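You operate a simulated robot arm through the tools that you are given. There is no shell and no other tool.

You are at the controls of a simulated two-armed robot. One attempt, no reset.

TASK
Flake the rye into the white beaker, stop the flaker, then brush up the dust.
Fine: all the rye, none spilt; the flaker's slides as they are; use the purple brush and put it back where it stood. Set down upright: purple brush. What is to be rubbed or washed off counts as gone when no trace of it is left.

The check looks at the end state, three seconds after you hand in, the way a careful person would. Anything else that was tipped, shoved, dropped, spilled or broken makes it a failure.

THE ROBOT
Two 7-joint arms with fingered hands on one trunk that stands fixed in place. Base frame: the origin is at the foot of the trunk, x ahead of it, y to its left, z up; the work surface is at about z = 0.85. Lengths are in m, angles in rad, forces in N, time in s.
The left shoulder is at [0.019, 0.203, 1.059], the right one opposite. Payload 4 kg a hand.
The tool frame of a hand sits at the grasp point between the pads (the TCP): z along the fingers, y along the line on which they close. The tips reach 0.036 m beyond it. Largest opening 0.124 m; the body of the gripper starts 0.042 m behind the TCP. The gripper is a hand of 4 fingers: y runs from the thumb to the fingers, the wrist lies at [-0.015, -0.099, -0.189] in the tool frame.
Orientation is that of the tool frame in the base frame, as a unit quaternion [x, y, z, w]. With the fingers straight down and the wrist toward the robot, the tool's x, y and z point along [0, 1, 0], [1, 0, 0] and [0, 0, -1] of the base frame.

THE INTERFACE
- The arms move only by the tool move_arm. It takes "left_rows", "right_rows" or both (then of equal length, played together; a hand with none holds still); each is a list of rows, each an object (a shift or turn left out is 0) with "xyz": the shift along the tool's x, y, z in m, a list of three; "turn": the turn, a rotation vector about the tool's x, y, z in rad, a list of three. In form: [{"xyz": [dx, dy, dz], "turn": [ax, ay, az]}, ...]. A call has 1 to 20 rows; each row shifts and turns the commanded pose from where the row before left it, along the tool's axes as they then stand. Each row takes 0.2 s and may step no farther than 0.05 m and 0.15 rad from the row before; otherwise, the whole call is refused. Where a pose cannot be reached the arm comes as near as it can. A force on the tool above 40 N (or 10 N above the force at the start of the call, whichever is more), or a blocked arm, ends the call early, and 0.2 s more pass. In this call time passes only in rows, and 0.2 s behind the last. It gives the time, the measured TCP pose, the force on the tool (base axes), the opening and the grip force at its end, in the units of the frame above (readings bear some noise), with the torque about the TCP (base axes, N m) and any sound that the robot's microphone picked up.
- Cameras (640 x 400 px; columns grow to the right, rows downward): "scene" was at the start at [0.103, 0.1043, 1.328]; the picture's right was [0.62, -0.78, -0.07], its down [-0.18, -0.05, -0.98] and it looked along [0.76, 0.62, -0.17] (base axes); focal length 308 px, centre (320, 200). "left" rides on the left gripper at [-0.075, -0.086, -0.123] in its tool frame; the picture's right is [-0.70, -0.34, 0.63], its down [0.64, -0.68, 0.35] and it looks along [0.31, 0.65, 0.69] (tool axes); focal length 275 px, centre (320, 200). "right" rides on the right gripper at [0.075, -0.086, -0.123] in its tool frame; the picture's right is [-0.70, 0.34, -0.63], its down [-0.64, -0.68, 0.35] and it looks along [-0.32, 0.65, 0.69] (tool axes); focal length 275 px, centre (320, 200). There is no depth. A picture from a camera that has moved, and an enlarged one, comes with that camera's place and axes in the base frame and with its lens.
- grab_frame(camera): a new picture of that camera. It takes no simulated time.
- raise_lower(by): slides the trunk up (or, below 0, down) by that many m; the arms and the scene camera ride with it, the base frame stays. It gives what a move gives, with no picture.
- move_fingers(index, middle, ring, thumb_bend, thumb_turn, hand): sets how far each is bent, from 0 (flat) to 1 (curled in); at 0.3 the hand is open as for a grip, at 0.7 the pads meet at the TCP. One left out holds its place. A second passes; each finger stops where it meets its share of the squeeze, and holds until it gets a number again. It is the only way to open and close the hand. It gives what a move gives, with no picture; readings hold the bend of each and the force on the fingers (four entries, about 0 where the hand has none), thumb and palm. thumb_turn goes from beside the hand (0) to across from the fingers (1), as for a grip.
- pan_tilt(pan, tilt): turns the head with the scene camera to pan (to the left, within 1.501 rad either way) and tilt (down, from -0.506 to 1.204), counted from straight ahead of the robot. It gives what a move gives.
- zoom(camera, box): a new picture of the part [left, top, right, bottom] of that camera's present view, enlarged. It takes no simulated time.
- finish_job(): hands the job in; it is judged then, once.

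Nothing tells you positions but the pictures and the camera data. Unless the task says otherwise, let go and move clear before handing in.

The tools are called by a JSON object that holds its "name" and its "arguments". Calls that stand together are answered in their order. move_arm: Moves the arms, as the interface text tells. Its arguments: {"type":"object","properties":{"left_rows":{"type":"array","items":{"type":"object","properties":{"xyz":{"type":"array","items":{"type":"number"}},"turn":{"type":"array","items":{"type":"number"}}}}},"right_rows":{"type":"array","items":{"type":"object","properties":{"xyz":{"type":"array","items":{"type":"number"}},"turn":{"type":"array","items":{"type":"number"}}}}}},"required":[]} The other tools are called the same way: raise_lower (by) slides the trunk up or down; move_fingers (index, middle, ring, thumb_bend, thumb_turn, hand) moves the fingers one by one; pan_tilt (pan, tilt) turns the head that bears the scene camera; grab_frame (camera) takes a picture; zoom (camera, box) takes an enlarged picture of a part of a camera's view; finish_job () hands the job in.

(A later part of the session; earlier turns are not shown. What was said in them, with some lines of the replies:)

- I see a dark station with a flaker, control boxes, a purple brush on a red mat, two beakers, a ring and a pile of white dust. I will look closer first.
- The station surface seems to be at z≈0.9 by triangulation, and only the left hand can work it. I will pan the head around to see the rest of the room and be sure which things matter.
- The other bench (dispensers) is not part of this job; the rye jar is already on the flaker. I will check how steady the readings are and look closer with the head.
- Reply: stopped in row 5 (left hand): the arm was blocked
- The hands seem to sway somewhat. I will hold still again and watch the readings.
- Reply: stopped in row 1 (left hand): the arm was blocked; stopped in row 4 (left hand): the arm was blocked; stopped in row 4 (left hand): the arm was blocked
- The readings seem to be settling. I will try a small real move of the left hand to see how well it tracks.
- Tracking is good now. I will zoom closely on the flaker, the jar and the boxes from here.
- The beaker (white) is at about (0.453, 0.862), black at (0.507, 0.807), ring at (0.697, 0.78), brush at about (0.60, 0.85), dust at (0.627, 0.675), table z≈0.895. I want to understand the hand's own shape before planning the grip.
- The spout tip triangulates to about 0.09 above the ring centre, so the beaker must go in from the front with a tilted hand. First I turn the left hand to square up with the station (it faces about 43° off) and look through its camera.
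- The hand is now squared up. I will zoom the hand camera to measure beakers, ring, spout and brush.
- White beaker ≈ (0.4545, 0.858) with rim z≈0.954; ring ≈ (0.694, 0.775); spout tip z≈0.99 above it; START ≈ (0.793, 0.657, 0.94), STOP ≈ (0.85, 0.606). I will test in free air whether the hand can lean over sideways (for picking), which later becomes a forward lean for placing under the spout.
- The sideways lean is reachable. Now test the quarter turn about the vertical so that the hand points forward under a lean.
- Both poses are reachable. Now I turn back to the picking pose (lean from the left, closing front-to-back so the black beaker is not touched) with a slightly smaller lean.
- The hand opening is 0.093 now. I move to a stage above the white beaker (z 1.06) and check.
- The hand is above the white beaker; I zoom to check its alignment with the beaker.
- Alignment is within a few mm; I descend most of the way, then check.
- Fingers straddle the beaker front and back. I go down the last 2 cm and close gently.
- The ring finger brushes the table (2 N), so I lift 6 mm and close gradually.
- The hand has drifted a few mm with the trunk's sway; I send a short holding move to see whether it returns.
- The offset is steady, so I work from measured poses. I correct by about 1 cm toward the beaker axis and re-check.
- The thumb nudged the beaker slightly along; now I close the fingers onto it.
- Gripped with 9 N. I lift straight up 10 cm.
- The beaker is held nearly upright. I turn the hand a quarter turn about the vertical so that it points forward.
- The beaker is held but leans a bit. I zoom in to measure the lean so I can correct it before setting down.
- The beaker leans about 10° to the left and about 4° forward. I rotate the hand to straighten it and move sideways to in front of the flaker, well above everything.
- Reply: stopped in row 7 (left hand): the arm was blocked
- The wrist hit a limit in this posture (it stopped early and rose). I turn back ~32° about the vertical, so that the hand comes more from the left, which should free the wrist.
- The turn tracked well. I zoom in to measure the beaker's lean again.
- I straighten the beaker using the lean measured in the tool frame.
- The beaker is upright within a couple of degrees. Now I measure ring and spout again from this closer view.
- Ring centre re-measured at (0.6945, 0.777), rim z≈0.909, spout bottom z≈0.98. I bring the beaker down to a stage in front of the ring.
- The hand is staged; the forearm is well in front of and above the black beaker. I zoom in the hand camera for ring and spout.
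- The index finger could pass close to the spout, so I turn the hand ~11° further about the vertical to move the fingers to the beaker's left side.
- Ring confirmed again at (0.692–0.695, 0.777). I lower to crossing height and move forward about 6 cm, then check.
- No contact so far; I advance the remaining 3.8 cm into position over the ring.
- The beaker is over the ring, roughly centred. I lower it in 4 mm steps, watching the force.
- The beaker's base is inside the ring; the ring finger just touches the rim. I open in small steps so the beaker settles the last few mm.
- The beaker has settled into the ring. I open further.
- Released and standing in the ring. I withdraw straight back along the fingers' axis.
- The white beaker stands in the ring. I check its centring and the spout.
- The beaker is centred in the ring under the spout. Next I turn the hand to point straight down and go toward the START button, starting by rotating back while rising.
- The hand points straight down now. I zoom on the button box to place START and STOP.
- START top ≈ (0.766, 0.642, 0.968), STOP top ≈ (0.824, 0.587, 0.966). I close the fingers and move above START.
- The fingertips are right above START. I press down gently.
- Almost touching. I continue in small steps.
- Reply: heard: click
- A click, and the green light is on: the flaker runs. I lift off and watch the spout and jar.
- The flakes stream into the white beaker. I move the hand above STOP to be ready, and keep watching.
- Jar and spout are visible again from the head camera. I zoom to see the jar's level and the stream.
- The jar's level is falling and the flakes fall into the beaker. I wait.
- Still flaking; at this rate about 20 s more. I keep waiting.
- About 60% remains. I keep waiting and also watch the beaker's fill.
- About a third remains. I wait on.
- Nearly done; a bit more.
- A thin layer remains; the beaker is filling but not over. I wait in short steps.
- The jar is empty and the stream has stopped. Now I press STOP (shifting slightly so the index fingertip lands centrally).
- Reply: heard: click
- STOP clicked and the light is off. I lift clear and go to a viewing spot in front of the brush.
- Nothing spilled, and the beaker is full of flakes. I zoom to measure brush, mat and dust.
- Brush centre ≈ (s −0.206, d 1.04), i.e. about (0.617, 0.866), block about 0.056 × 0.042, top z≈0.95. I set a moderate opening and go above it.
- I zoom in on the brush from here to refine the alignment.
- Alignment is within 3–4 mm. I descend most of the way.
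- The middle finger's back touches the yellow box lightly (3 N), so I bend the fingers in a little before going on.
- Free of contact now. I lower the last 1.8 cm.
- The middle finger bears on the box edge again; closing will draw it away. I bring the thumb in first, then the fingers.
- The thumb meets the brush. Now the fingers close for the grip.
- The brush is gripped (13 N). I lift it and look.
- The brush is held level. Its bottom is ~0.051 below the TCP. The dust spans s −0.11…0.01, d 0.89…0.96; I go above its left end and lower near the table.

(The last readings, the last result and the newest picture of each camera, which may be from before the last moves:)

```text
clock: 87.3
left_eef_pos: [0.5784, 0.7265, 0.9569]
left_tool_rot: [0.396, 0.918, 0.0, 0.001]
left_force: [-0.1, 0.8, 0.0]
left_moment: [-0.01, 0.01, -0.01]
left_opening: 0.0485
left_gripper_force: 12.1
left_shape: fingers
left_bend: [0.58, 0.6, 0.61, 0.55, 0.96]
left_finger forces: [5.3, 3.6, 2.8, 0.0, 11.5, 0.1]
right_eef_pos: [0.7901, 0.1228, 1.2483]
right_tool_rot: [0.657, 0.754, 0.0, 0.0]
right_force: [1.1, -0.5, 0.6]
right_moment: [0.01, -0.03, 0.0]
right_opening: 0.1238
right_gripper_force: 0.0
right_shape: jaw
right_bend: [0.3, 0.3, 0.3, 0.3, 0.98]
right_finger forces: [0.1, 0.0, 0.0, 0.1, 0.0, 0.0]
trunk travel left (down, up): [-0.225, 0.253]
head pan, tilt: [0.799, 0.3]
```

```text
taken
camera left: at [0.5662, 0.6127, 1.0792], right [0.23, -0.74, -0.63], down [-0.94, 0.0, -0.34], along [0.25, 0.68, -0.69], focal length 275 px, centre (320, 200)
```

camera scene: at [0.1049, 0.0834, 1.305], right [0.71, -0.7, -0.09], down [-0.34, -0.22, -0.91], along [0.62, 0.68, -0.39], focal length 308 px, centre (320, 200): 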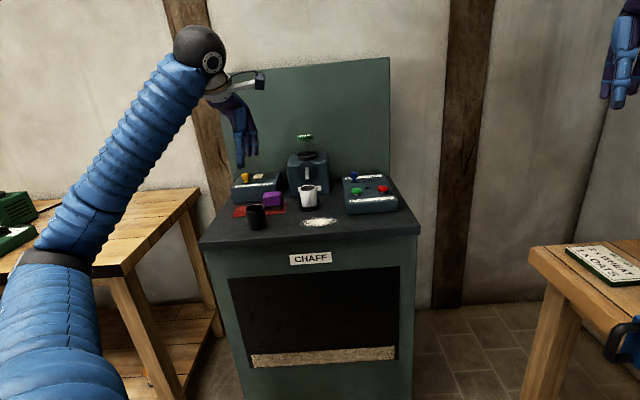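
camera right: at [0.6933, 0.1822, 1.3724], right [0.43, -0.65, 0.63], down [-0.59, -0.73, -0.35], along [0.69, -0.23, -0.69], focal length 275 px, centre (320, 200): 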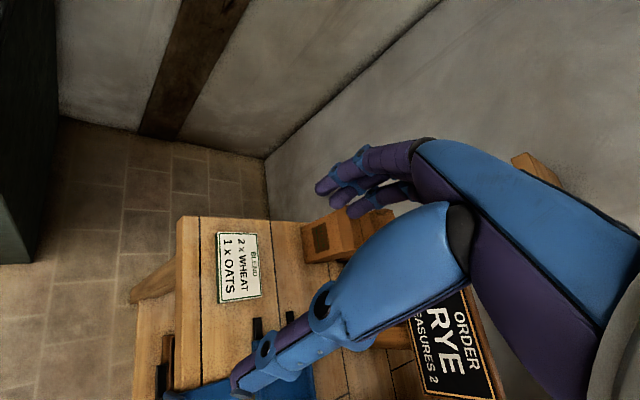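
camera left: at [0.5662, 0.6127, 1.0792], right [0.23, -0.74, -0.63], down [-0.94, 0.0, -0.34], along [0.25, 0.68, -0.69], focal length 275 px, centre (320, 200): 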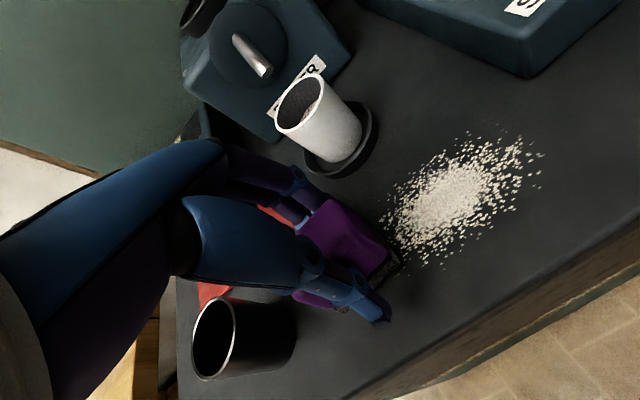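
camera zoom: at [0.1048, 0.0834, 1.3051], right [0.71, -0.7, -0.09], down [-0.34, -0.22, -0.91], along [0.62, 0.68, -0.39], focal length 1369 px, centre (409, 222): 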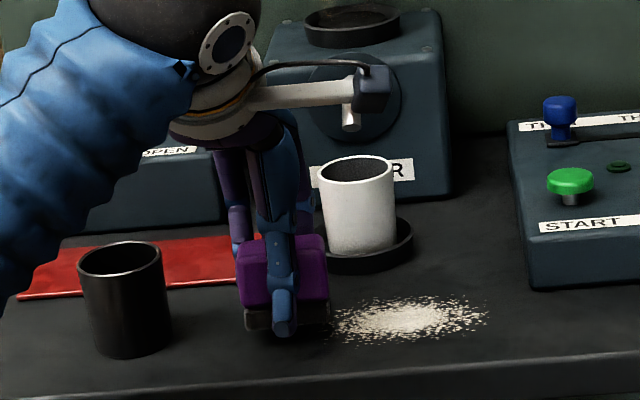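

The brush is just left of the dust and ~1 cm above the table. I lower until it touches.

{"name": "move_arm", "arguments": {"left_rows": [{"xyz": [0, 0, 0.005]}, {"xyz": [0, 0, 0.003]}, {"xyz": [0, 0, 0.002]}]}}

{"name": "zoom", "arguments": {"camera": "scene", "box": [270, 180, 350, 240]}}

```text
clock: 88.1
left_eef_pos: [0.5786, 0.7253, 0.9478]
left_tool_rot: [0.395, 0.919, 0.0, 0.0]
left_force: [1.1, 0.9, 3.2]
left_moment: [0.1, -0.1, -0.03]
left_opening: 0.0482
left_gripper_force: 12.8
left_shape: fingers
left_bend: [0.58, 0.6, 0.61, 0.55, 0.96]
left_finger forces: [6.0, 4.0, 2.8, 0.0, 12.3, 0.1]
right_eef_pos: [0.7908, 0.1237, 1.2476]
right_tool_rot: [0.656, 0.754, 0.0, 0.001]
right_force: [0.0, 0.4, 0.5]
right_moment: [0.01, 0.01, -0.02]
right_opening: 0.1239
right_gripper_force: 0.0
right_shape: jaw
right_bend: [0.3, 0.3, 0.3, 0.3, 0.98]
right_finger forces: [0.1, 0.0, 0.1, 0.0, 0.0, 0.0]
trunk travel left (down, up): [-0.225, 0.253]
head pan, tilt: [0.799, 0.3]
```

```text
6.67 times, centred on (310, 210) of scene
camera zoom: at [0.1048, 0.0833, 1.3051], right [0.71, -0.7, -0.09], down [-0.34, -0.22, -0.91], along [0.62, 0.68, -0.39], focal length 2054 px, centre (387, 133)
```

zoom: 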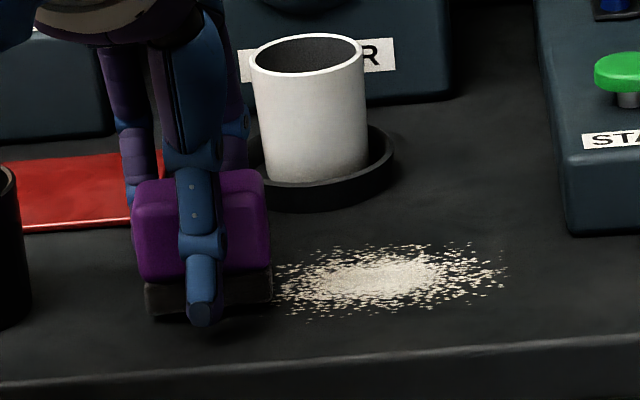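

Contact at 3 N. I sweep right through the dust along its middle.

{"name": "move_arm", "arguments": {"left_rows": [{"xyz": [-0.014, 0, 0.0005]}, {"xyz": [-0.014, 0, 0]}, {"xyz": [-0.014, 0, 0]}, {"xyz": [-0.014, 0, 0]}, {"xyz": [-0.014, 0, 0]}, {"xyz": [-0.014, 0, 0]}, {"xyz": [-0.014, 0, 0]}, {"xyz": [-0.014, 0, 0]}, {"xyz": [-0.012, 0, 0]}]}}

{"name": "zoom", "arguments": {"camera": "scene", "box": [270, 180, 370, 240]}}

{"name": "grab_frame", "arguments": {"camera": "left"}}

```text
clock: 90.1
left_eef_pos: [0.6623, 0.6342, 0.9453]
left_tool_rot: [0.396, 0.918, 0.0, 0.0]
left_force: [-1.6, 3.0, 12.5]
left_moment: [0.26, -0.11, 0.07]
left_opening: 0.0489
left_gripper_force: 13.3
left_shape: fingers
left_bend: [0.58, 0.6, 0.61, 0.54, 0.96]
left_finger forces: [5.7, 3.9, 2.8, 0.0, 14.2, 0.1]
right_eef_pos: [0.7915, 0.1227, 1.2488]
right_tool_rot: [0.657, 0.754, 0.0, 0.0]
right_force: [-0.9, -0.1, -0.3]
right_moment: [0.0, -0.03, 0.01]
right_opening: 0.1238
right_gripper_force: 0.0
right_shape: jaw
right_bend: [0.3, 0.3, 0.3, 0.3, 0.98]
right_finger forces: [0.1, 0.0, 0.0, 0.0, 0.1, 0.0]
trunk travel left (down, up): [-0.225, 0.253]
head pan, tilt: [0.799, 0.3]
```

```text
6.40 times, centred on (320, 210) of scene
camera zoom: at [0.1046, 0.0829, 1.3052], right [0.71, -0.7, -0.09], down [-0.34, -0.22, -0.92], along [0.62, 0.68, -0.39], focal length 1972 px, centre (320, 136)
```

zoom: 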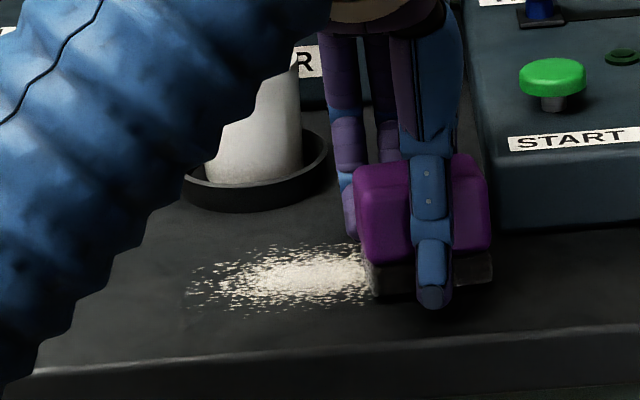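

```text
taken
camera left: at [0.6504, 0.5203, 1.0684], right [0.23, -0.74, -0.63], down [-0.94, 0.0, -0.35], along [0.25, 0.68, -0.69], focal length 275 px, centre (320, 200)
```

left: 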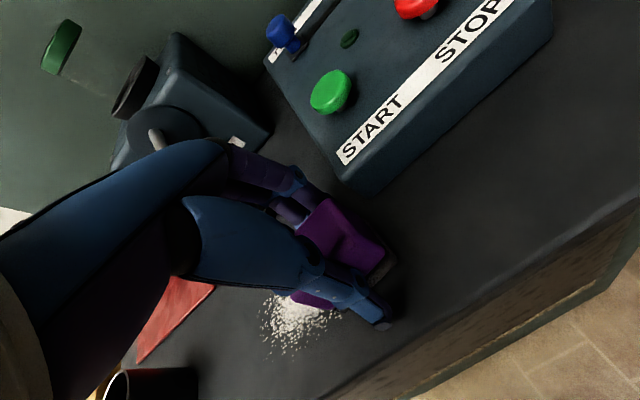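

The dust is only slightly fainter after one pass; it probably takes several rubs. I sweep back left.

{"name": "move_arm", "arguments": {"left_rows": [{"xyz": [0.014, 0, 0]}, {"xyz": [0.014, 0, 0]}, {"xyz": [0.014, 0, 0]}, {"xyz": [0.014, 0, 0]}, {"xyz": [0.014, 0, 0]}, {"xyz": [0.014, 0, 0]}, {"xyz": [0.014, 0, 0]}, {"xyz": [0.014, 0, 0]}, {"xyz": [0.012, 0, 0]}]}}

{"name": "zoom", "arguments": {"camera": "scene", "box": [270, 180, 370, 240]}}

{"name": "grab_frame", "arguments": {"camera": "left"}}

```text
clock: 92.1
left_eef_pos: [0.5785, 0.7234, 0.9471]
left_tool_rot: [0.396, 0.918, -0.001, 0.0]
left_force: [-0.8, 0.1, -1.0]
left_moment: [-0.03, -0.03, -0.02]
left_opening: 0.0469
left_gripper_force: 9.9
left_shape: fingers
left_bend: [0.59, 0.61, 0.61, 0.55, 0.96]
left_finger forces: [4.9, 2.9, 2.0, 0.1, 9.2, 0.0]
right_eef_pos: [0.7906, 0.1235, 1.2476]
right_tool_rot: [0.656, 0.755, -0.001, 0.001]
right_force: [0.2, 0.1, -0.3]
right_moment: [0.01, 0.02, -0.01]
right_opening: 0.1242
right_gripper_force: 0.0
right_shape: jaw
right_bend: [0.3, 0.3, 0.3, 0.3, 0.98]
right_finger forces: [0.1, 0.1, 0.1, 0.1, 0.0, 0.0]
trunk travel left (down, up): [-0.225, 0.253]
head pan, tilt: [0.799, 0.3]
```

```text
6.40 times, centred on (320, 210) of scene
camera zoom: at [0.105, 0.0835, 1.305], right [0.71, -0.7, -0.09], down [-0.34, -0.22, -0.91], along [0.62, 0.68, -0.39], focal length 1972 px, centre (320, 136)
```

zoom: 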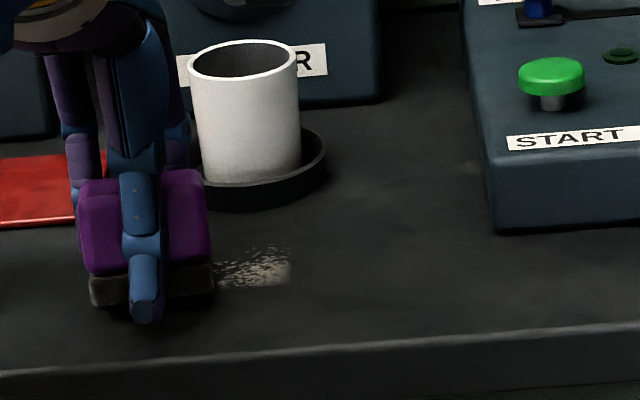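

```text
taken
camera left: at [0.5662, 0.6099, 1.0695], right [0.23, -0.74, -0.63], down [-0.94, 0.0, -0.34], along [0.25, 0.67, -0.69], focal length 275 px, centre (320, 200)
```

left: 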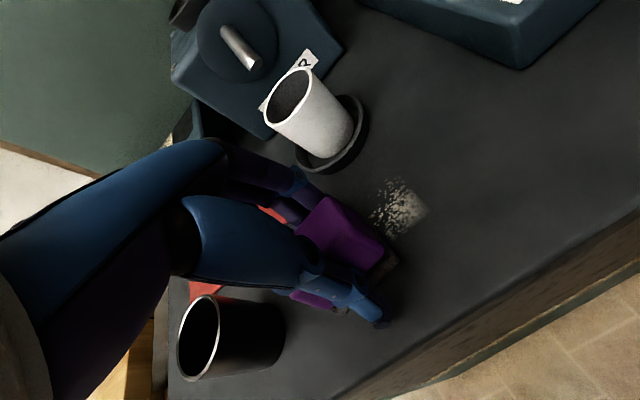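

The return stroke cleared most of it; a patch remains at the left rear where contact was light. I shift back 2 cm, press a little more and rub there.

{"name": "move_arm", "arguments": {"left_rows": [{"xyz": [0, 0.01, 0.002]}, {"xyz": [-0.004, 0.008, 0.002]}, {"xyz": [-0.012, 0, 0.0005]}, {"xyz": [-0.014, 0, 0]}, {"xyz": [-0.014, 0, 0]}, {"xyz": [-0.014, 0, 0]}, {"xyz": [-0.014, 0, 0]}]}}

{"name": "zoom", "arguments": {"camera": "scene", "box": [270, 180, 370, 240]}}

{"name": "zoom", "arguments": {"camera": "left", "box": [220, 150, 520, 380]}}

```text
clock: 93.7
left_eef_pos: [0.6404, 0.684, 0.9424]
left_tool_rot: [0.395, 0.919, -0.001, -0.001]
left_force: [-2.8, 3.7, 14.1]
left_moment: [0.3, -0.14, 0.06]
left_opening: 0.0476
left_gripper_force: 11.7
left_shape: fingers
left_bend: [0.59, 0.61, 0.62, 0.54, 0.97]
left_finger forces: [6.0, 3.4, 1.9, 0.0, 12.5, 0.0]
right_eef_pos: [0.7893, 0.1233, 1.248]
right_tool_rot: [0.656, 0.755, -0.001, 0.0]
right_force: [0.1, -0.1, -0.7]
right_moment: [0.01, 0.0, -0.01]
right_opening: 0.124
right_gripper_force: 0.0
right_shape: jaw
right_bend: [0.3, 0.3, 0.3, 0.3, 0.98]
right_finger forces: [0.1, 0.0, 0.0, 0.0, 0.0, 0.0]
trunk travel left (down, up): [-0.225, 0.253]
head pan, tilt: [0.799, 0.3]
```

```text
6.40 times, centred on (320, 210) of scene
camera zoom: at [0.1046, 0.0828, 1.3052], right [0.71, -0.7, -0.09], down [-0.34, -0.22, -0.92], along [0.62, 0.68, -0.39], focal length 1972 px, centre (320, 136)
```

zoom: 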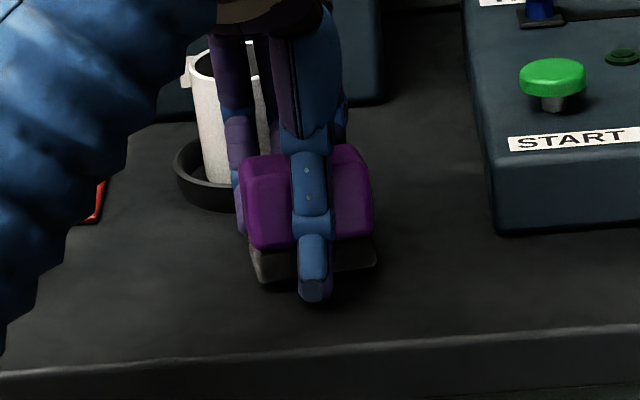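

```text
1.74 times, centred on (370, 265) of left
camera zoom: at [0.6288, 0.5707, 1.0652], right [0.23, -0.74, -0.63], down [-0.94, 0.0, -0.35], along [0.25, 0.68, -0.69], focal length 479 px, centre (233, 87)
```

zoom: 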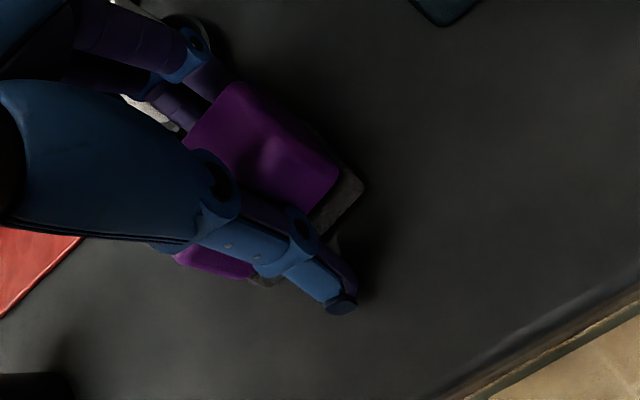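

The patch is gone where visible. I make a few more passes over the entire dust area to leave no trace.

{"name": "move_arm", "arguments": {"left_rows": [{"xyz": [-0.014, 0.002, 0]}, {"xyz": [-0.014, 0.002, 0]}, {"xyz": [-0.01, 0, 0]}, {"xyz": [-0.005, -0.012, 0]}, {"xyz": [-0.005, -0.012, 0]}, {"xyz": [0, -0.012, 0]}, {"xyz": [0.014, 0, 0]}, {"xyz": [0.014, 0, 0]}, {"xyz": [0.014, 0, 0]}, {"xyz": [0.014, 0, 0.0005]}, {"xyz": [0.014, 0, 0.0005]}, {"xyz": [0.014, 0, 0.0005]}, {"xyz": [0.014, 0, 0]}, {"xyz": [0.012, 0, 0]}]}}

{"name": "zoom", "arguments": {"camera": "scene", "box": [250, 180, 370, 250]}}

{"name": "grab_frame", "arguments": {"camera": "left"}}

```text
clock: 96.7
left_eef_pos: [0.5758, 0.7084, 0.9399]
left_tool_rot: [0.395, 0.919, 0.0, -0.001]
left_force: [5.4, -5.0, 22.4]
left_moment: [0.17, -0.56, -0.18]
left_opening: 0.047
left_gripper_force: 19.3
left_shape: fingers
left_bend: [0.59, 0.6, 0.61, 0.54, 0.96]
left_finger forces: [12.1, 11.0, 2.1, 0.1, 13.4, 0.0]
right_eef_pos: [0.7894, 0.1247, 1.2477]
right_tool_rot: [0.656, 0.754, 0.0, 0.001]
right_force: [-0.7, -0.4, 1.0]
right_moment: [0.0, 0.02, 0.0]
right_opening: 0.124
right_gripper_force: 0.2
right_shape: jaw
right_bend: [0.3, 0.3, 0.3, 0.3, 0.98]
right_finger forces: [0.0, 0.0, 0.0, 0.0, 0.0, 0.1]
trunk travel left (down, up): [-0.225, 0.253]
head pan, tilt: [0.799, 0.3]
```

```text
5.33 times, centred on (310, 215) of scene
camera zoom: at [0.1047, 0.0826, 1.3052], right [0.71, -0.7, -0.09], down [-0.34, -0.22, -0.92], along [0.62, 0.68, -0.39], focal length 1643 px, centre (373, 120)
```

zoom: 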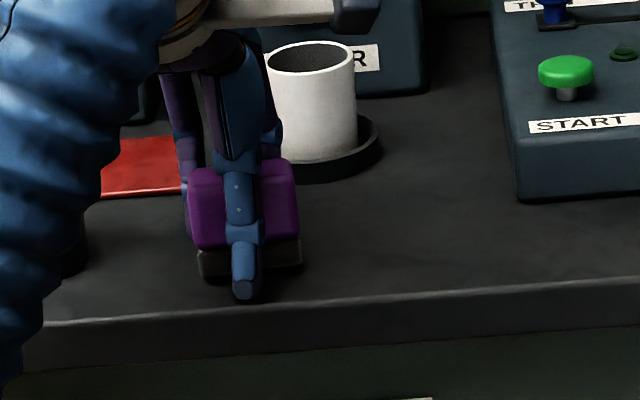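

```text
taken
camera left: at [0.5634, 0.5945, 1.063], right [0.23, -0.74, -0.63], down [-0.94, 0.0, -0.35], along [0.26, 0.68, -0.69], focal length 275 px, centre (320, 200)
```

left: 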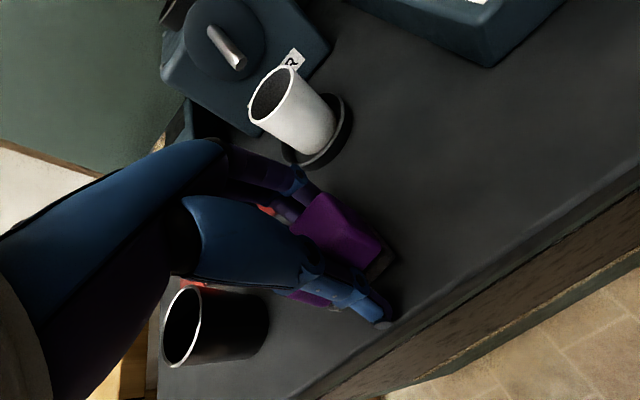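

The area looks clean. I lift off and inspect the table and the brush in the hand.

{"name": "move_arm", "arguments": {"left_rows": [{"xyz": [0, 0, -0.01]}, {"xyz": [0, 0, -0.03]}, {"xyz": [0, 0, -0.03]}, {"xyz": [0, 0, -0.03]}]}}

{"name": "zoom", "arguments": {"camera": "scene", "box": [250, 150, 370, 250]}}

{"name": "grab_frame", "arguments": {"camera": "left"}}

{"name": "zoom", "arguments": {"camera": "left", "box": [300, 150, 560, 370]}}

```text
clock: 97.7
left_eef_pos: [0.5773, 0.7076, 1.0392]
left_tool_rot: [0.395, 0.919, -0.001, -0.001]
left_force: [-0.4, 0.4, -0.9]
left_moment: [-0.01, 0.0, 0.02]
left_opening: 0.0464
left_gripper_force: 8.4
left_shape: fingers
left_bend: [0.59, 0.61, 0.61, 0.55, 0.96]
left_finger forces: [4.7, 2.7, 2.0, 0.0, 9.0, 0.1]
right_eef_pos: [0.7914, 0.1237, 1.2479]
right_tool_rot: [0.657, 0.754, 0.0, 0.0]
right_force: [-0.2, -0.4, -0.2]
right_moment: [0.03, 0.02, 0.0]
right_opening: 0.1242
right_gripper_force: 0.0
right_shape: jaw
right_bend: [0.3, 0.3, 0.3, 0.3, 0.98]
right_finger forces: [0.0, 0.1, 0.2, 0.1, 0.0, 0.1]
trunk travel left (down, up): [-0.225, 0.253]
head pan, tilt: [0.799, 0.3]
```

```text
4.00 times, centred on (310, 200) of scene
camera zoom: at [0.1049, 0.0834, 1.305], right [0.71, -0.7, -0.09], down [-0.34, -0.22, -0.91], along [0.62, 0.68, -0.39], focal length 1232 px, centre (360, 200)
```

zoom: 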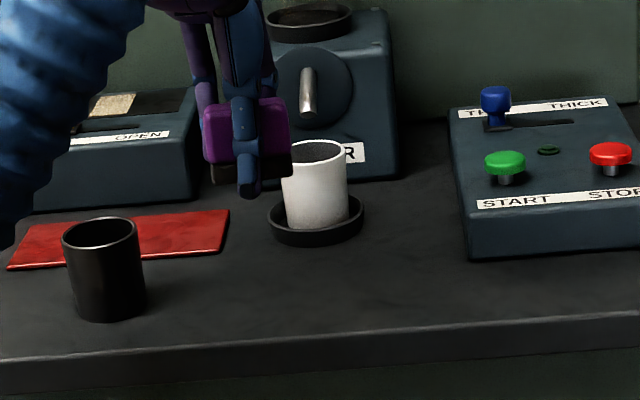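

```text
taken
camera left: at [0.5652, 0.5934, 1.1623], right [0.23, -0.74, -0.63], down [-0.94, 0.0, -0.34], along [0.25, 0.67, -0.69], focal length 275 px, centre (320, 200)
```

left: 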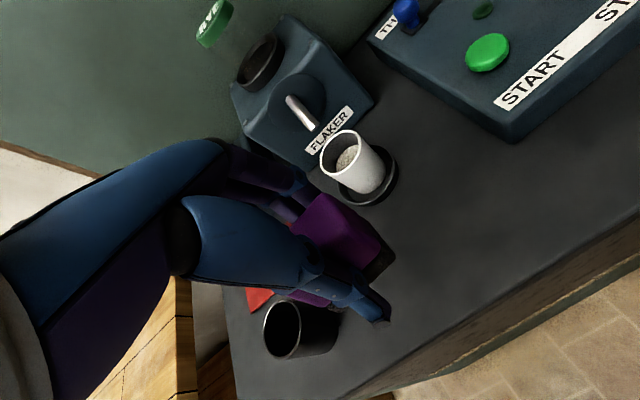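

```text
1.82 times, centred on (430, 260) of left
camera zoom: at [0.5652, 0.5934, 1.1623], right [0.23, -0.74, -0.63], down [-0.94, 0.0, -0.34], along [0.25, 0.67, -0.69], focal length 500 px, centre (120, 91)
```

zoom: 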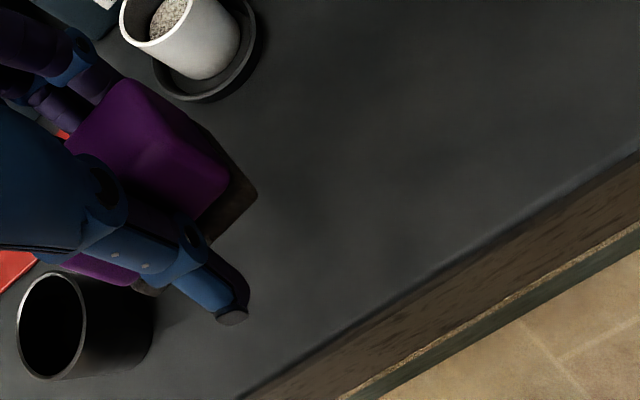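

The dust is gone without trace and the beaker stands untouched. I look closely at how the brush sits in the hand before putting it back.

{"name": "zoom", "arguments": {"camera": "scene", "box": [290, 165, 330, 205]}}

{"name": "zoom", "arguments": {"camera": "left", "box": [270, 170, 410, 330]}}

```text
10.00 times, centred on (310, 185) of scene
camera zoom: at [0.1049, 0.0834, 1.305], right [0.71, -0.7, -0.09], down [-0.34, -0.22, -0.91], along [0.62, 0.68, -0.39], focal length 3080 px, centre (420, 350)
```

zoom: 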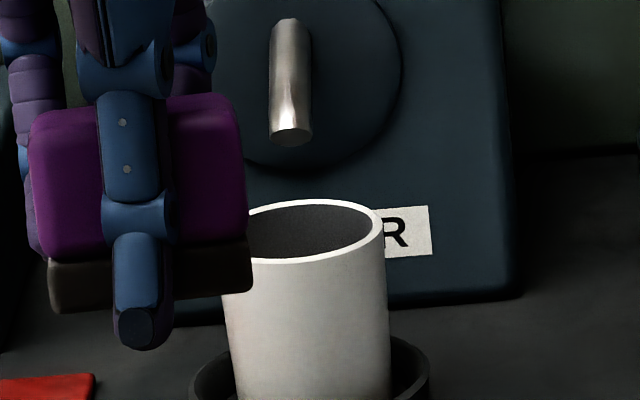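

```text
2.50 times, centred on (340, 250) of left
camera zoom: at [0.5652, 0.5934, 1.1623], right [0.23, -0.74, -0.63], down [-0.94, 0.0, -0.34], along [0.25, 0.67, -0.69], focal length 688 px, centre (270, 75)
```

zoom: 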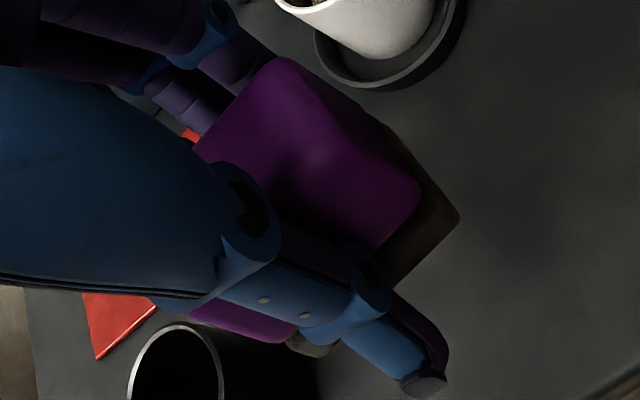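

The brush has slid up a few mm in the grip but is still level. I carry it back above its mat.

{"name": "move_arm", "arguments": {"left_rows": [{"xyz": [0.0216, 0.0309, 0]}, {"xyz": [0.0216, 0.0309, 0]}, {"xyz": [0.0216, 0.0309, 0]}, {"xyz": [0.0214, 0.031, 0]}, {"xyz": [0, 0, 0.03]}, {"xyz": [0, 0, 0.03]}, {"xyz": [0, 0, 0]}]}}

{"name": "zoom", "arguments": {"camera": "scene", "box": [240, 150, 310, 220]}}

{"name": "zoom", "arguments": {"camera": "left", "box": [260, 180, 480, 380]}}

```text
clock: 99.3
left_eef_pos: [0.6051, 0.8568, 0.9788]
left_tool_rot: [0.396, 0.918, -0.001, 0.0]
left_force: [-0.3, -1.1, -1.6]
left_moment: [0.01, -0.05, 0.0]
left_opening: 0.0463
left_gripper_force: 9.4
left_shape: fingers
left_bend: [0.59, 0.61, 0.61, 0.55, 0.97]
left_finger forces: [4.7, 2.8, 2.0, 0.1, 8.9, 0.0]
right_eef_pos: [0.7903, 0.1235, 1.2482]
right_tool_rot: [0.656, 0.755, -0.001, 0.001]
right_force: [0.4, -0.4, 0.0]
right_moment: [-0.01, -0.02, 0.01]
right_opening: 0.1238
right_gripper_force: 0.0
right_shape: jaw
right_bend: [0.3, 0.3, 0.3, 0.3, 0.98]
right_finger forces: [0.0, 0.1, 0.0, 0.0, 0.1, 0.1]
trunk travel left (down, up): [-0.225, 0.253]
head pan, tilt: [0.799, 0.3]
```

```text
5.71 times, centred on (275, 185) of scene
camera zoom: at [0.1048, 0.0834, 1.3051], right [0.71, -0.7, -0.09], down [-0.34, -0.22, -0.91], along [0.62, 0.68, -0.39], focal length 1760 px, centre (577, 286)
```

zoom: 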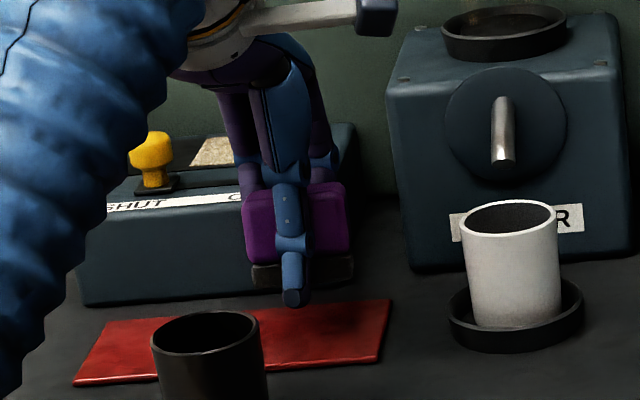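

```text
2.00 times, centred on (370, 280) of left
camera zoom: at [0.5937, 0.7423, 1.1021], right [0.23, -0.74, -0.63], down [-0.94, 0.0, -0.34], along [0.25, 0.68, -0.69], focal length 551 px, centre (220, 40)
```

zoom: 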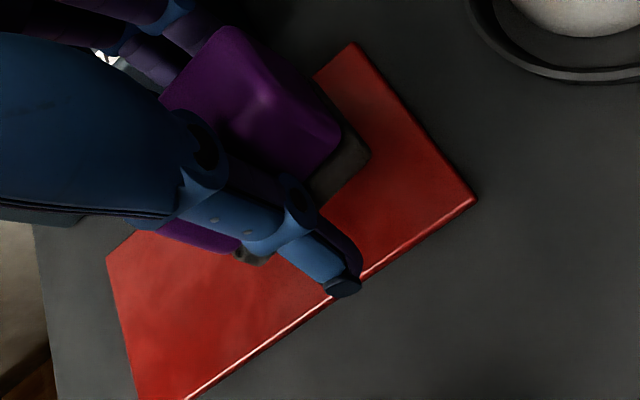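

The position matches the original to a few mm in both views. I lower onto the mat.

{"name": "move_arm", "arguments": {"left_rows": [{"xyz": [-0.0015, 0.0005, 0.015]}, {"xyz": [0, 0, 0.012]}, {"xyz": [0, 0, 0.004]}, {"xyz": [0, 0, 0.003]}, {"xyz": [0, 0, 0.002]}]}}

{"name": "zoom", "arguments": {"camera": "scene", "box": [240, 150, 310, 220]}}

{"name": "zoom", "arguments": {"camera": "left", "box": [260, 180, 480, 380]}}

```text
clock: 100.5
left_eef_pos: [0.607, 0.8555, 0.9458]
left_tool_rot: [0.396, 0.918, 0.002, 0.001]
left_force: [4.3, -0.6, 17.1]
left_moment: [0.24, -0.55, -0.07]
left_opening: 0.0466
left_gripper_force: 18.0
left_shape: fingers
left_bend: [0.58, 0.61, 0.61, 0.55, 0.96]
left_finger forces: [17.5, 5.7, 2.2, 0.0, 10.0, 0.0]
right_eef_pos: [0.7914, 0.1228, 1.2476]
right_tool_rot: [0.657, 0.754, 0.0, 0.001]
right_force: [-0.1, -0.3, -0.1]
right_moment: [-0.02, 0.0, -0.02]
right_opening: 0.1241
right_gripper_force: 0.0
right_shape: jaw
right_bend: [0.3, 0.3, 0.3, 0.3, 0.98]
right_finger forces: [0.1, 0.0, 0.0, 0.1, 0.0, 0.0]
trunk travel left (down, up): [-0.225, 0.253]
head pan, tilt: [0.799, 0.3]
```

```text
5.71 times, centred on (275, 185) of scene
camera zoom: at [0.1046, 0.0828, 1.3053], right [0.71, -0.7, -0.09], down [-0.34, -0.22, -0.92], along [0.62, 0.68, -0.39], focal length 1760 px, centre (577, 286)
```

zoom: 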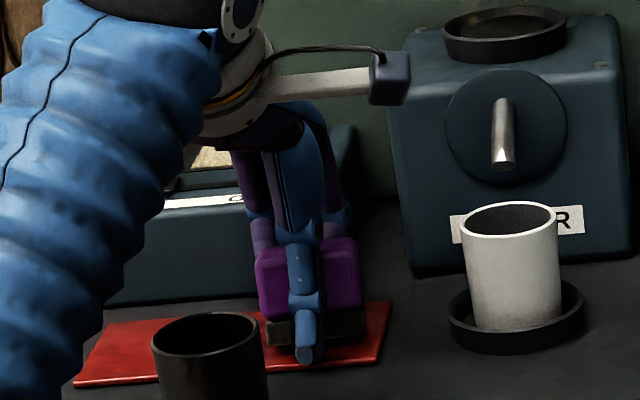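

```text
2.00 times, centred on (370, 280) of left
camera zoom: at [0.5945, 0.7411, 1.0689], right [0.24, -0.74, -0.63], down [-0.94, 0.0, -0.35], along [0.26, 0.68, -0.69], focal length 551 px, centre (220, 40)
```

zoom: 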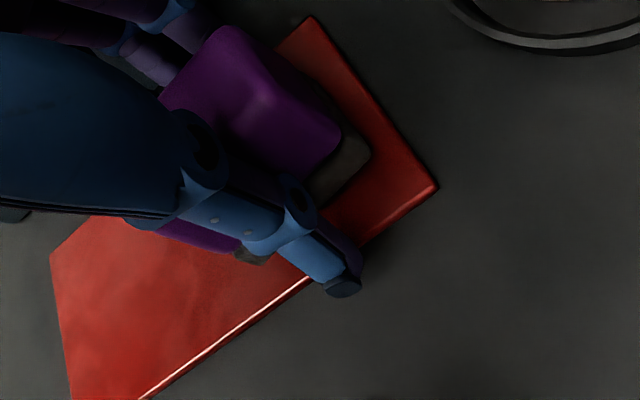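

It rests on the mat (a bit firmly). I ease up slightly and open step by step.

{"name": "move_arm", "arguments": {"left_rows": [{"xyz": [0.001, 0, -0.002]}, {"xyz": [0, 0, 0]}]}}

{"name": "move_fingers", "arguments": {"hand": "left", "thumb_bend": 0.52, "index": 0.56, "middle": 0.57, "ring": 0.57}}

{"name": "zoom", "arguments": {"camera": "scene", "box": [240, 150, 310, 220]}}

{"name": "zoom", "arguments": {"camera": "left", "box": [260, 180, 480, 380]}}

```text
clock: 101.1
left_eef_pos: [0.6056, 0.8565, 0.9466]
left_tool_rot: [0.395, 0.919, 0.0, 0.0]
left_force: [5.3, -1.6, 14.2]
left_moment: [0.16, -0.48, -0.07]
left_opening: 0.0467
left_gripper_force: 15.8
left_shape: fingers
left_bend: [0.58, 0.61, 0.61, 0.55, 0.96]
left_finger forces: [15.8, 4.4, 2.1, 0.1, 10.0, 0.0]
right_eef_pos: [0.791, 0.1235, 1.2485]
right_tool_rot: [0.657, 0.754, 0.0, 0.0]
right_force: [0.3, 0.6, 0.1]
right_moment: [-0.03, 0.01, -0.02]
right_opening: 0.124
right_gripper_force: 0.0
right_shape: jaw
right_bend: [0.3, 0.3, 0.3, 0.3, 0.98]
right_finger forces: [0.1, 0.0, 0.0, 0.0, 0.1, 0.1]
trunk travel left (down, up): [-0.225, 0.253]
head pan, tilt: [0.799, 0.3]
```

```text
clock: 102.1
left_eef_pos: [0.6059, 0.8563, 0.9452]
left_tool_rot: [0.396, 0.918, -0.001, 0.0]
left_force: [-0.9, -2.7, 6.7]
left_moment: [0.02, -0.14, -0.02]
left_opening: 0.048
left_gripper_force: 5.0
left_shape: fingers
left_bend: [0.57, 0.57, 0.56, 0.52, 0.97]
left_finger forces: [6.2, 1.5, 0.0, 0.1, 1.2, 0.1]
right_eef_pos: [0.7908, 0.1241, 1.2475]
right_tool_rot: [0.656, 0.755, -0.001, 0.001]
right_force: [-1.0, -0.3, 0.1]
right_moment: [0.0, -0.03, -0.01]
right_opening: 0.1237
right_gripper_force: 0.1
right_shape: jaw
right_bend: [0.3, 0.3, 0.3, 0.3, 0.98]
right_finger forces: [0.0, 0.0, 0.1, 0.0, 0.0, 0.1]
trunk travel left (down, up): [-0.225, 0.253]
head pan, tilt: [0.799, 0.3]
```

```text
5.71 times, centred on (275, 185) of scene
camera zoom: at [0.1048, 0.083, 1.3051], right [0.71, -0.7, -0.09], down [-0.34, -0.22, -0.91], along [0.62, 0.68, -0.39], focal length 1760 px, centre (577, 286)
```

zoom: 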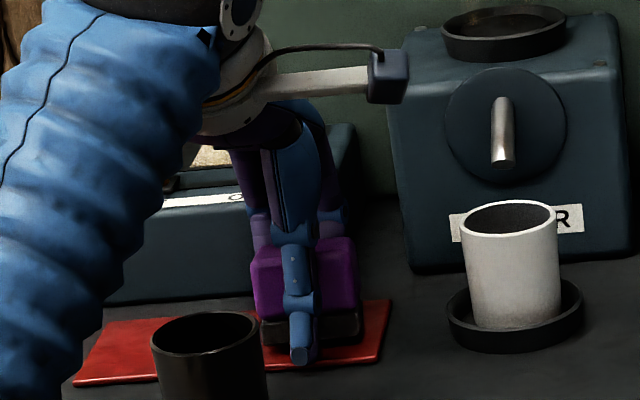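

```text
2.00 times, centred on (370, 280) of left
camera zoom: at [0.5945, 0.742, 1.0688], right [0.23, -0.74, -0.63], down [-0.94, 0.0, -0.34], along [0.25, 0.68, -0.69], focal length 551 px, centre (220, 40)
```

zoom: 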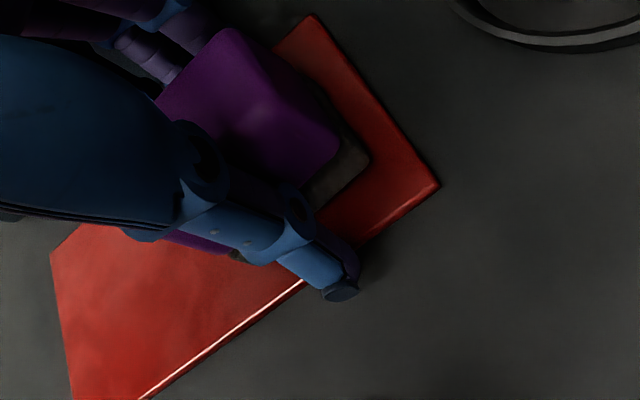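

Forces are dropping. I open the thumb further and the fingers a little.

{"name": "move_fingers", "arguments": {"hand": "left", "thumb_bend": 0.46, "index": 0.53, "middle": 0.53, "ring": 0.53}}

{"name": "zoom", "arguments": {"camera": "scene", "box": [240, 150, 310, 220]}}

{"name": "zoom", "arguments": {"camera": "left", "box": [260, 180, 480, 380]}}

```text
clock: 103.1
left_eef_pos: [0.6073, 0.8562, 0.9466]
left_tool_rot: [0.395, 0.919, -0.001, -0.001]
left_force: [-2.2, -1.0, 6.9]
left_moment: [0.06, -0.08, 0.03]
left_opening: 0.0592
left_gripper_force: 3.3
left_shape: fingers
left_bend: [0.55, 0.54, 0.53, 0.46, 0.97]
left_finger forces: [4.5, 2.0, 0.1, 0.0, 0.3, 0.1]
right_eef_pos: [0.7895, 0.125, 1.2472]
right_tool_rot: [0.657, 0.754, 0.0, 0.001]
right_force: [0.2, -0.2, -0.5]
right_moment: [0.01, -0.01, 0.02]
right_opening: 0.124
right_gripper_force: 0.1
right_shape: jaw
right_bend: [0.3, 0.3, 0.3, 0.3, 0.98]
right_finger forces: [0.0, 0.0, 0.0, 0.0, 0.1, 0.0]
trunk travel left (down, up): [-0.225, 0.253]
head pan, tilt: [0.799, 0.3]
```

```text
5.71 times, centred on (275, 185) of scene
camera zoom: at [0.1048, 0.0831, 1.3051], right [0.71, -0.7, -0.09], down [-0.34, -0.22, -0.91], along [0.62, 0.68, -0.39], focal length 1760 px, centre (577, 286)
```

zoom: 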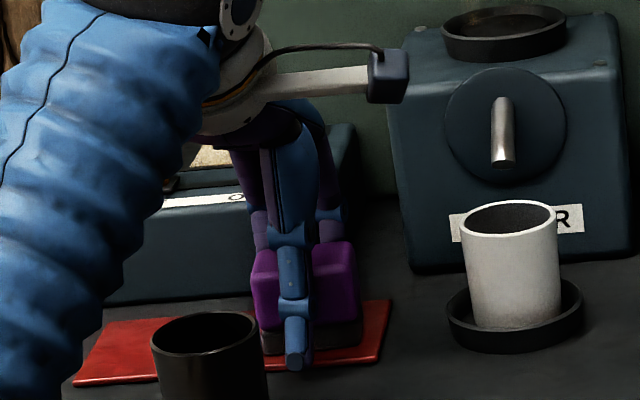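

```text
2.00 times, centred on (370, 280) of left
camera zoom: at [0.5945, 0.742, 1.069], right [0.23, -0.74, -0.63], down [-0.94, 0.0, -0.34], along [0.25, 0.68, -0.69], focal length 551 px, centre (220, 40)
```

zoom: 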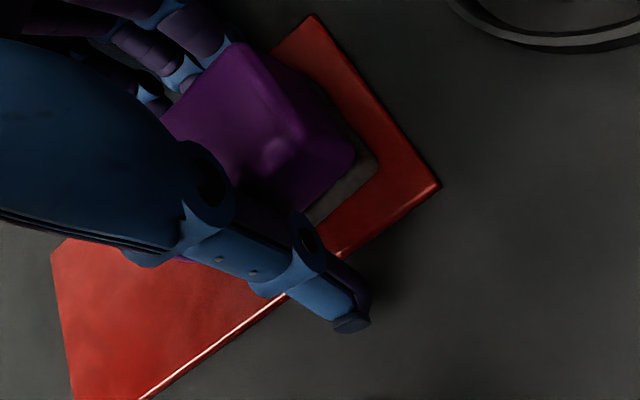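

The brush is standing free but shifted a few mm toward the robot. I raise the hand a little to relieve the finger contact with the box, then check.

{"name": "move_arm", "arguments": {"left_rows": [{"xyz": [0, 0, -0.006]}, {"xyz": [0, 0, -0.01]}]}}

{"name": "zoom", "arguments": {"camera": "scene", "box": [240, 150, 310, 220]}}

{"name": "zoom", "arguments": {"camera": "left", "box": [260, 180, 480, 380]}}

```text
clock: 103.7
left_eef_pos: [0.6071, 0.8569, 0.9621]
left_tool_rot: [0.395, 0.919, 0.0, -0.002]
left_force: [-0.6, 0.1, 0.2]
left_moment: [0.01, -0.01, 0.0]
left_opening: 0.0635
left_gripper_force: 0.0
left_shape: fingers
left_bend: [0.53, 0.53, 0.53, 0.46, 0.97]
left_finger forces: [0.0, 0.0, 0.0, 0.0, 0.0, 0.1]
right_eef_pos: [0.7914, 0.124, 1.2466]
right_tool_rot: [0.657, 0.754, -0.001, 0.001]
right_force: [0.1, -0.5, 0.8]
right_moment: [0.01, 0.01, -0.01]
right_opening: 0.1239
right_gripper_force: 0.0
right_shape: jaw
right_bend: [0.3, 0.3, 0.3, 0.3, 0.98]
right_finger forces: [0.0, 0.1, 0.0, 0.0, 0.1, 0.1]
trunk travel left (down, up): [-0.225, 0.253]
head pan, tilt: [0.799, 0.3]
```

```text
5.71 times, centred on (275, 185) of scene
camera zoom: at [0.1049, 0.0834, 1.305], right [0.71, -0.7, -0.09], down [-0.34, -0.22, -0.91], along [0.62, 0.68, -0.39], focal length 1760 px, centre (577, 286)
```

zoom: 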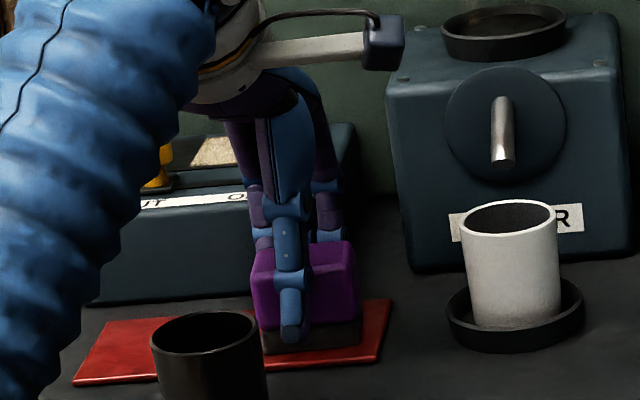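

```text
2.00 times, centred on (370, 280) of left
camera zoom: at [0.5951, 0.7423, 1.0849], right [0.23, -0.74, -0.63], down [-0.94, 0.0, -0.34], along [0.25, 0.68, -0.69], focal length 551 px, centre (220, 40)
```

zoom: 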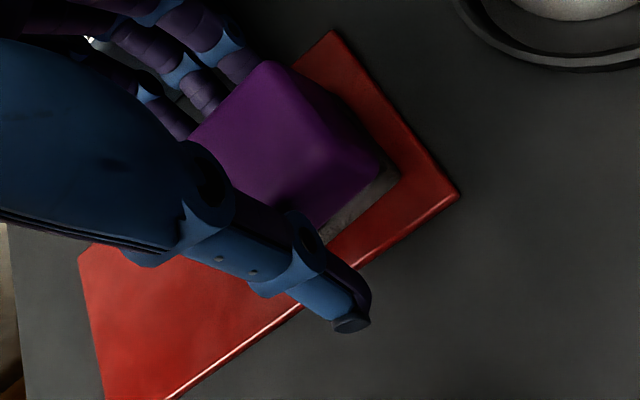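

The brush stands flat and upright on its mat, about 5 mm from its exact former spot, and the hand is free of contact. I rise straight up.

{"name": "move_arm", "arguments": {"left_rows": [{"xyz": [0, 0, -0.01]}, {"xyz": [0, 0, -0.015]}, {"xyz": [0, 0, -0.03]}, {"xyz": [0, 0, -0.04]}, {"xyz": [0, 0, -0.04]}]}}

{"name": "zoom", "arguments": {"camera": "scene", "box": [240, 150, 310, 220]}}

{"name": "grab_frame", "arguments": {"camera": "left"}}

```text
clock: 104.9
left_eef_pos: [0.606, 0.8553, 1.0987]
left_tool_rot: [0.395, 0.919, -0.001, -0.001]
left_force: [0.5, 0.6, -0.3]
left_moment: [0.01, -0.01, 0.0]
left_opening: 0.0636
left_gripper_force: 0.1
left_shape: fingers
left_bend: [0.53, 0.53, 0.53, 0.46, 0.97]
left_finger forces: [0.0, 0.0, 0.0, 0.0, 0.1, 0.0]
right_eef_pos: [0.792, 0.1232, 1.2482]
right_tool_rot: [0.657, 0.754, 0.0, 0.0]
right_force: [0.2, 0.6, 0.3]
right_moment: [0.03, -0.02, -0.01]
right_opening: 0.1241
right_gripper_force: 0.0
right_shape: jaw
right_bend: [0.3, 0.3, 0.3, 0.3, 0.98]
right_finger forces: [0.1, 0.0, 0.1, 0.1, 0.0, 0.0]
trunk travel left (down, up): [-0.225, 0.253]
head pan, tilt: [0.799, 0.3]
```

```text
5.71 times, centred on (275, 185) of scene
camera zoom: at [0.1047, 0.0832, 1.3051], right [0.71, -0.7, -0.09], down [-0.34, -0.22, -0.91], along [0.62, 0.68, -0.39], focal length 1760 px, centre (577, 286)
```

zoom: 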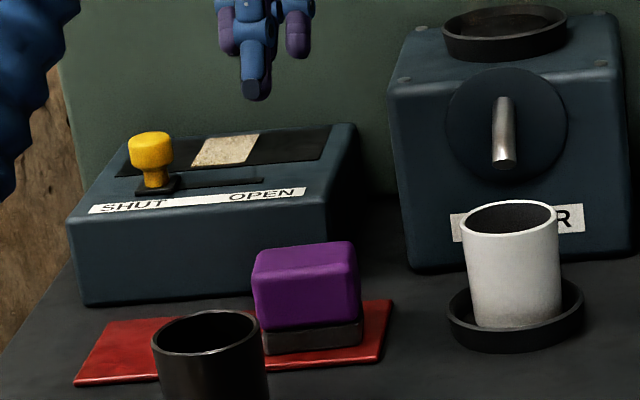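

```text
taken
camera left: at [0.5951, 0.7411, 1.2211], right [0.23, -0.74, -0.63], down [-0.94, 0.0, -0.34], along [0.25, 0.68, -0.69], focal length 275 px, centre (320, 200)
```

left: 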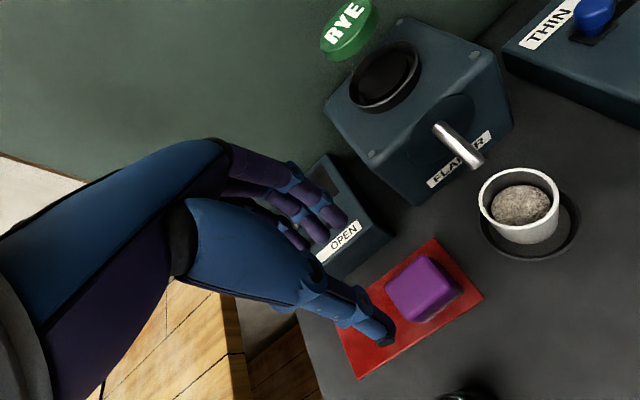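

The brush is back on its mat. I withdraw the hand clear and do a final inspection.

{"name": "move_arm", "arguments": {"left_rows": [{"xyz": [0, 0, -0.04]}, {"xyz": [0, -0.02, -0.04]}, {"xyz": [0, -0.045, 0]}, {"xyz": [0, -0.045, 0]}, {"xyz": [0, -0.045, 0]}, {"xyz": [0, -0.045, 0]}]}}

{"name": "grab_frame", "arguments": {"camera": "left"}}

{"name": "zoom", "arguments": {"camera": "scene", "box": [200, 130, 420, 260]}}

{"name": "zoom", "arguments": {"camera": "scene", "box": [280, 190, 360, 240]}}

{"name": "zoom", "arguments": {"camera": "scene", "box": [280, 125, 340, 205]}}

```text
clock: 106.3
left_eef_pos: [0.4615, 0.7187, 1.1826]
left_tool_rot: [0.397, 0.918, 0.002, 0.007]
left_force: [2.7, -0.9, -6.0]
left_moment: [0.03, 0.23, 0.01]
left_opening: 0.0638
left_gripper_force: 0.1
left_shape: fingers
left_bend: [0.53, 0.53, 0.53, 0.46, 0.97]
left_finger forces: [0.0, 0.0, 0.1, 0.0, 0.0, 0.1]
right_eef_pos: [0.7903, 0.1233, 1.2473]
right_tool_rot: [0.658, 0.753, -0.001, 0.001]
right_force: [-0.9, -0.2, 0.2]
right_moment: [0.03, -0.03, 0.0]
right_opening: 0.1239
right_gripper_force: 0.1
right_shape: jaw
right_bend: [0.3, 0.3, 0.3, 0.3, 0.98]
right_finger forces: [0.0, 0.0, 0.0, 0.0, 0.0, 0.1]
trunk travel left (down, up): [-0.225, 0.253]
head pan, tilt: [0.799, 0.3]
```

```text
taken
camera left: at [0.4466, 0.6055, 1.3045], right [0.24, -0.74, -0.63], down [-0.93, 0.0, -0.36], along [0.27, 0.67, -0.69], focal length 275 px, centre (320, 200)
```

left: 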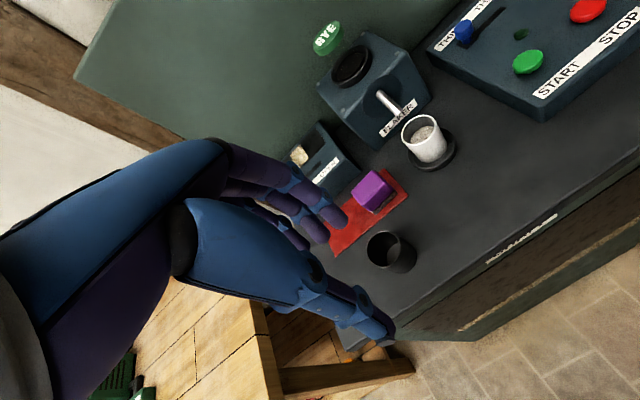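

```text
2.91 times, centred on (310, 195) of scene
camera zoom: at [0.1053, 0.0848, 1.3048], right [0.71, -0.7, -0.09], down [-0.34, -0.22, -0.91], along [0.62, 0.68, -0.39], focal length 896 px, centre (349, 214)
```

zoom: 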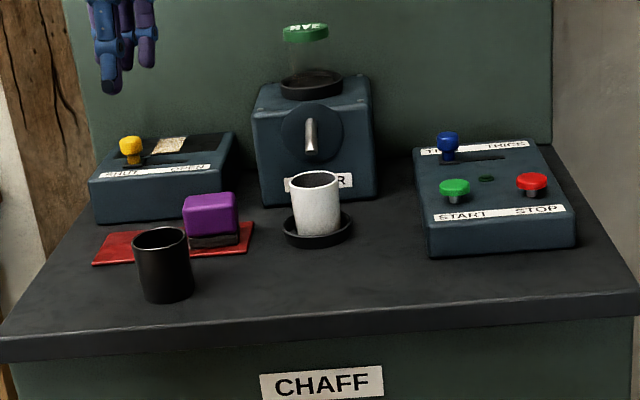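

```text
8.00 times, centred on (320, 215) of scene
camera zoom: at [0.1053, 0.0848, 1.3048], right [0.71, -0.7, -0.09], down [-0.34, -0.22, -0.91], along [0.62, 0.68, -0.39], focal length 2464 px, centre (320, 80)
```

zoom: 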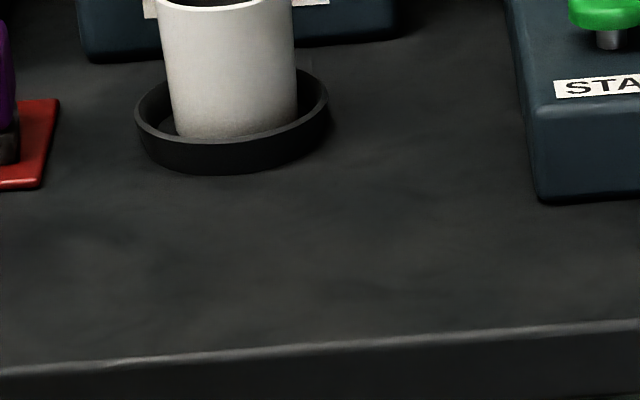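

```text
5.00 times, centred on (310, 165) of scene
camera zoom: at [0.1053, 0.0848, 1.3048], right [0.71, -0.7, -0.09], down [-0.34, -0.22, -0.91], along [0.62, 0.68, -0.39], focal length 1540 px, centre (370, 375)
```

zoom: 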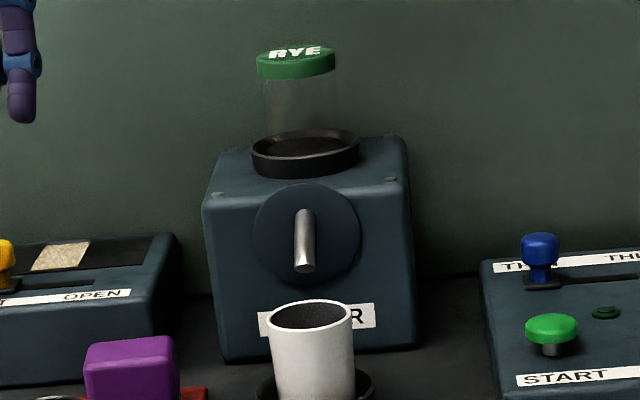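

Everything is in order: the jar is empty, the flakes are in the white beaker and the light is off. The slides are untouched, the table is clean, the brush is upright on its mat and the hand is clear. I hand in.

{"name": "finish_job", "arguments": {}}

```text
The job is handed in.
```

The job is handed in, and I saw nothing wrong in the last pictures.

- **Rye:** I set the white beaker in the ring under the spout and ran the flaker until the RYE jar was empty. All the flakes are in the beaker, and I saw none spilt.
- **Flaker:** It is stopped, with the green light off. I did not touch either slide: they still stand at SHUT and THIN.
- **Dust:** I brushed it up with the purple brush, and no trace shows on the table.
- **Brush:** It stands upright on its red mat, but about 5 mm nearer the robot than where it first stood. I left it there.

While I gripped and set down the brush, the fingers pressed lightly on the front edge of the yellow-knob (SHUT/OPEN) box, at most about 9 N. The box did not move. The black beaker is also where it was.
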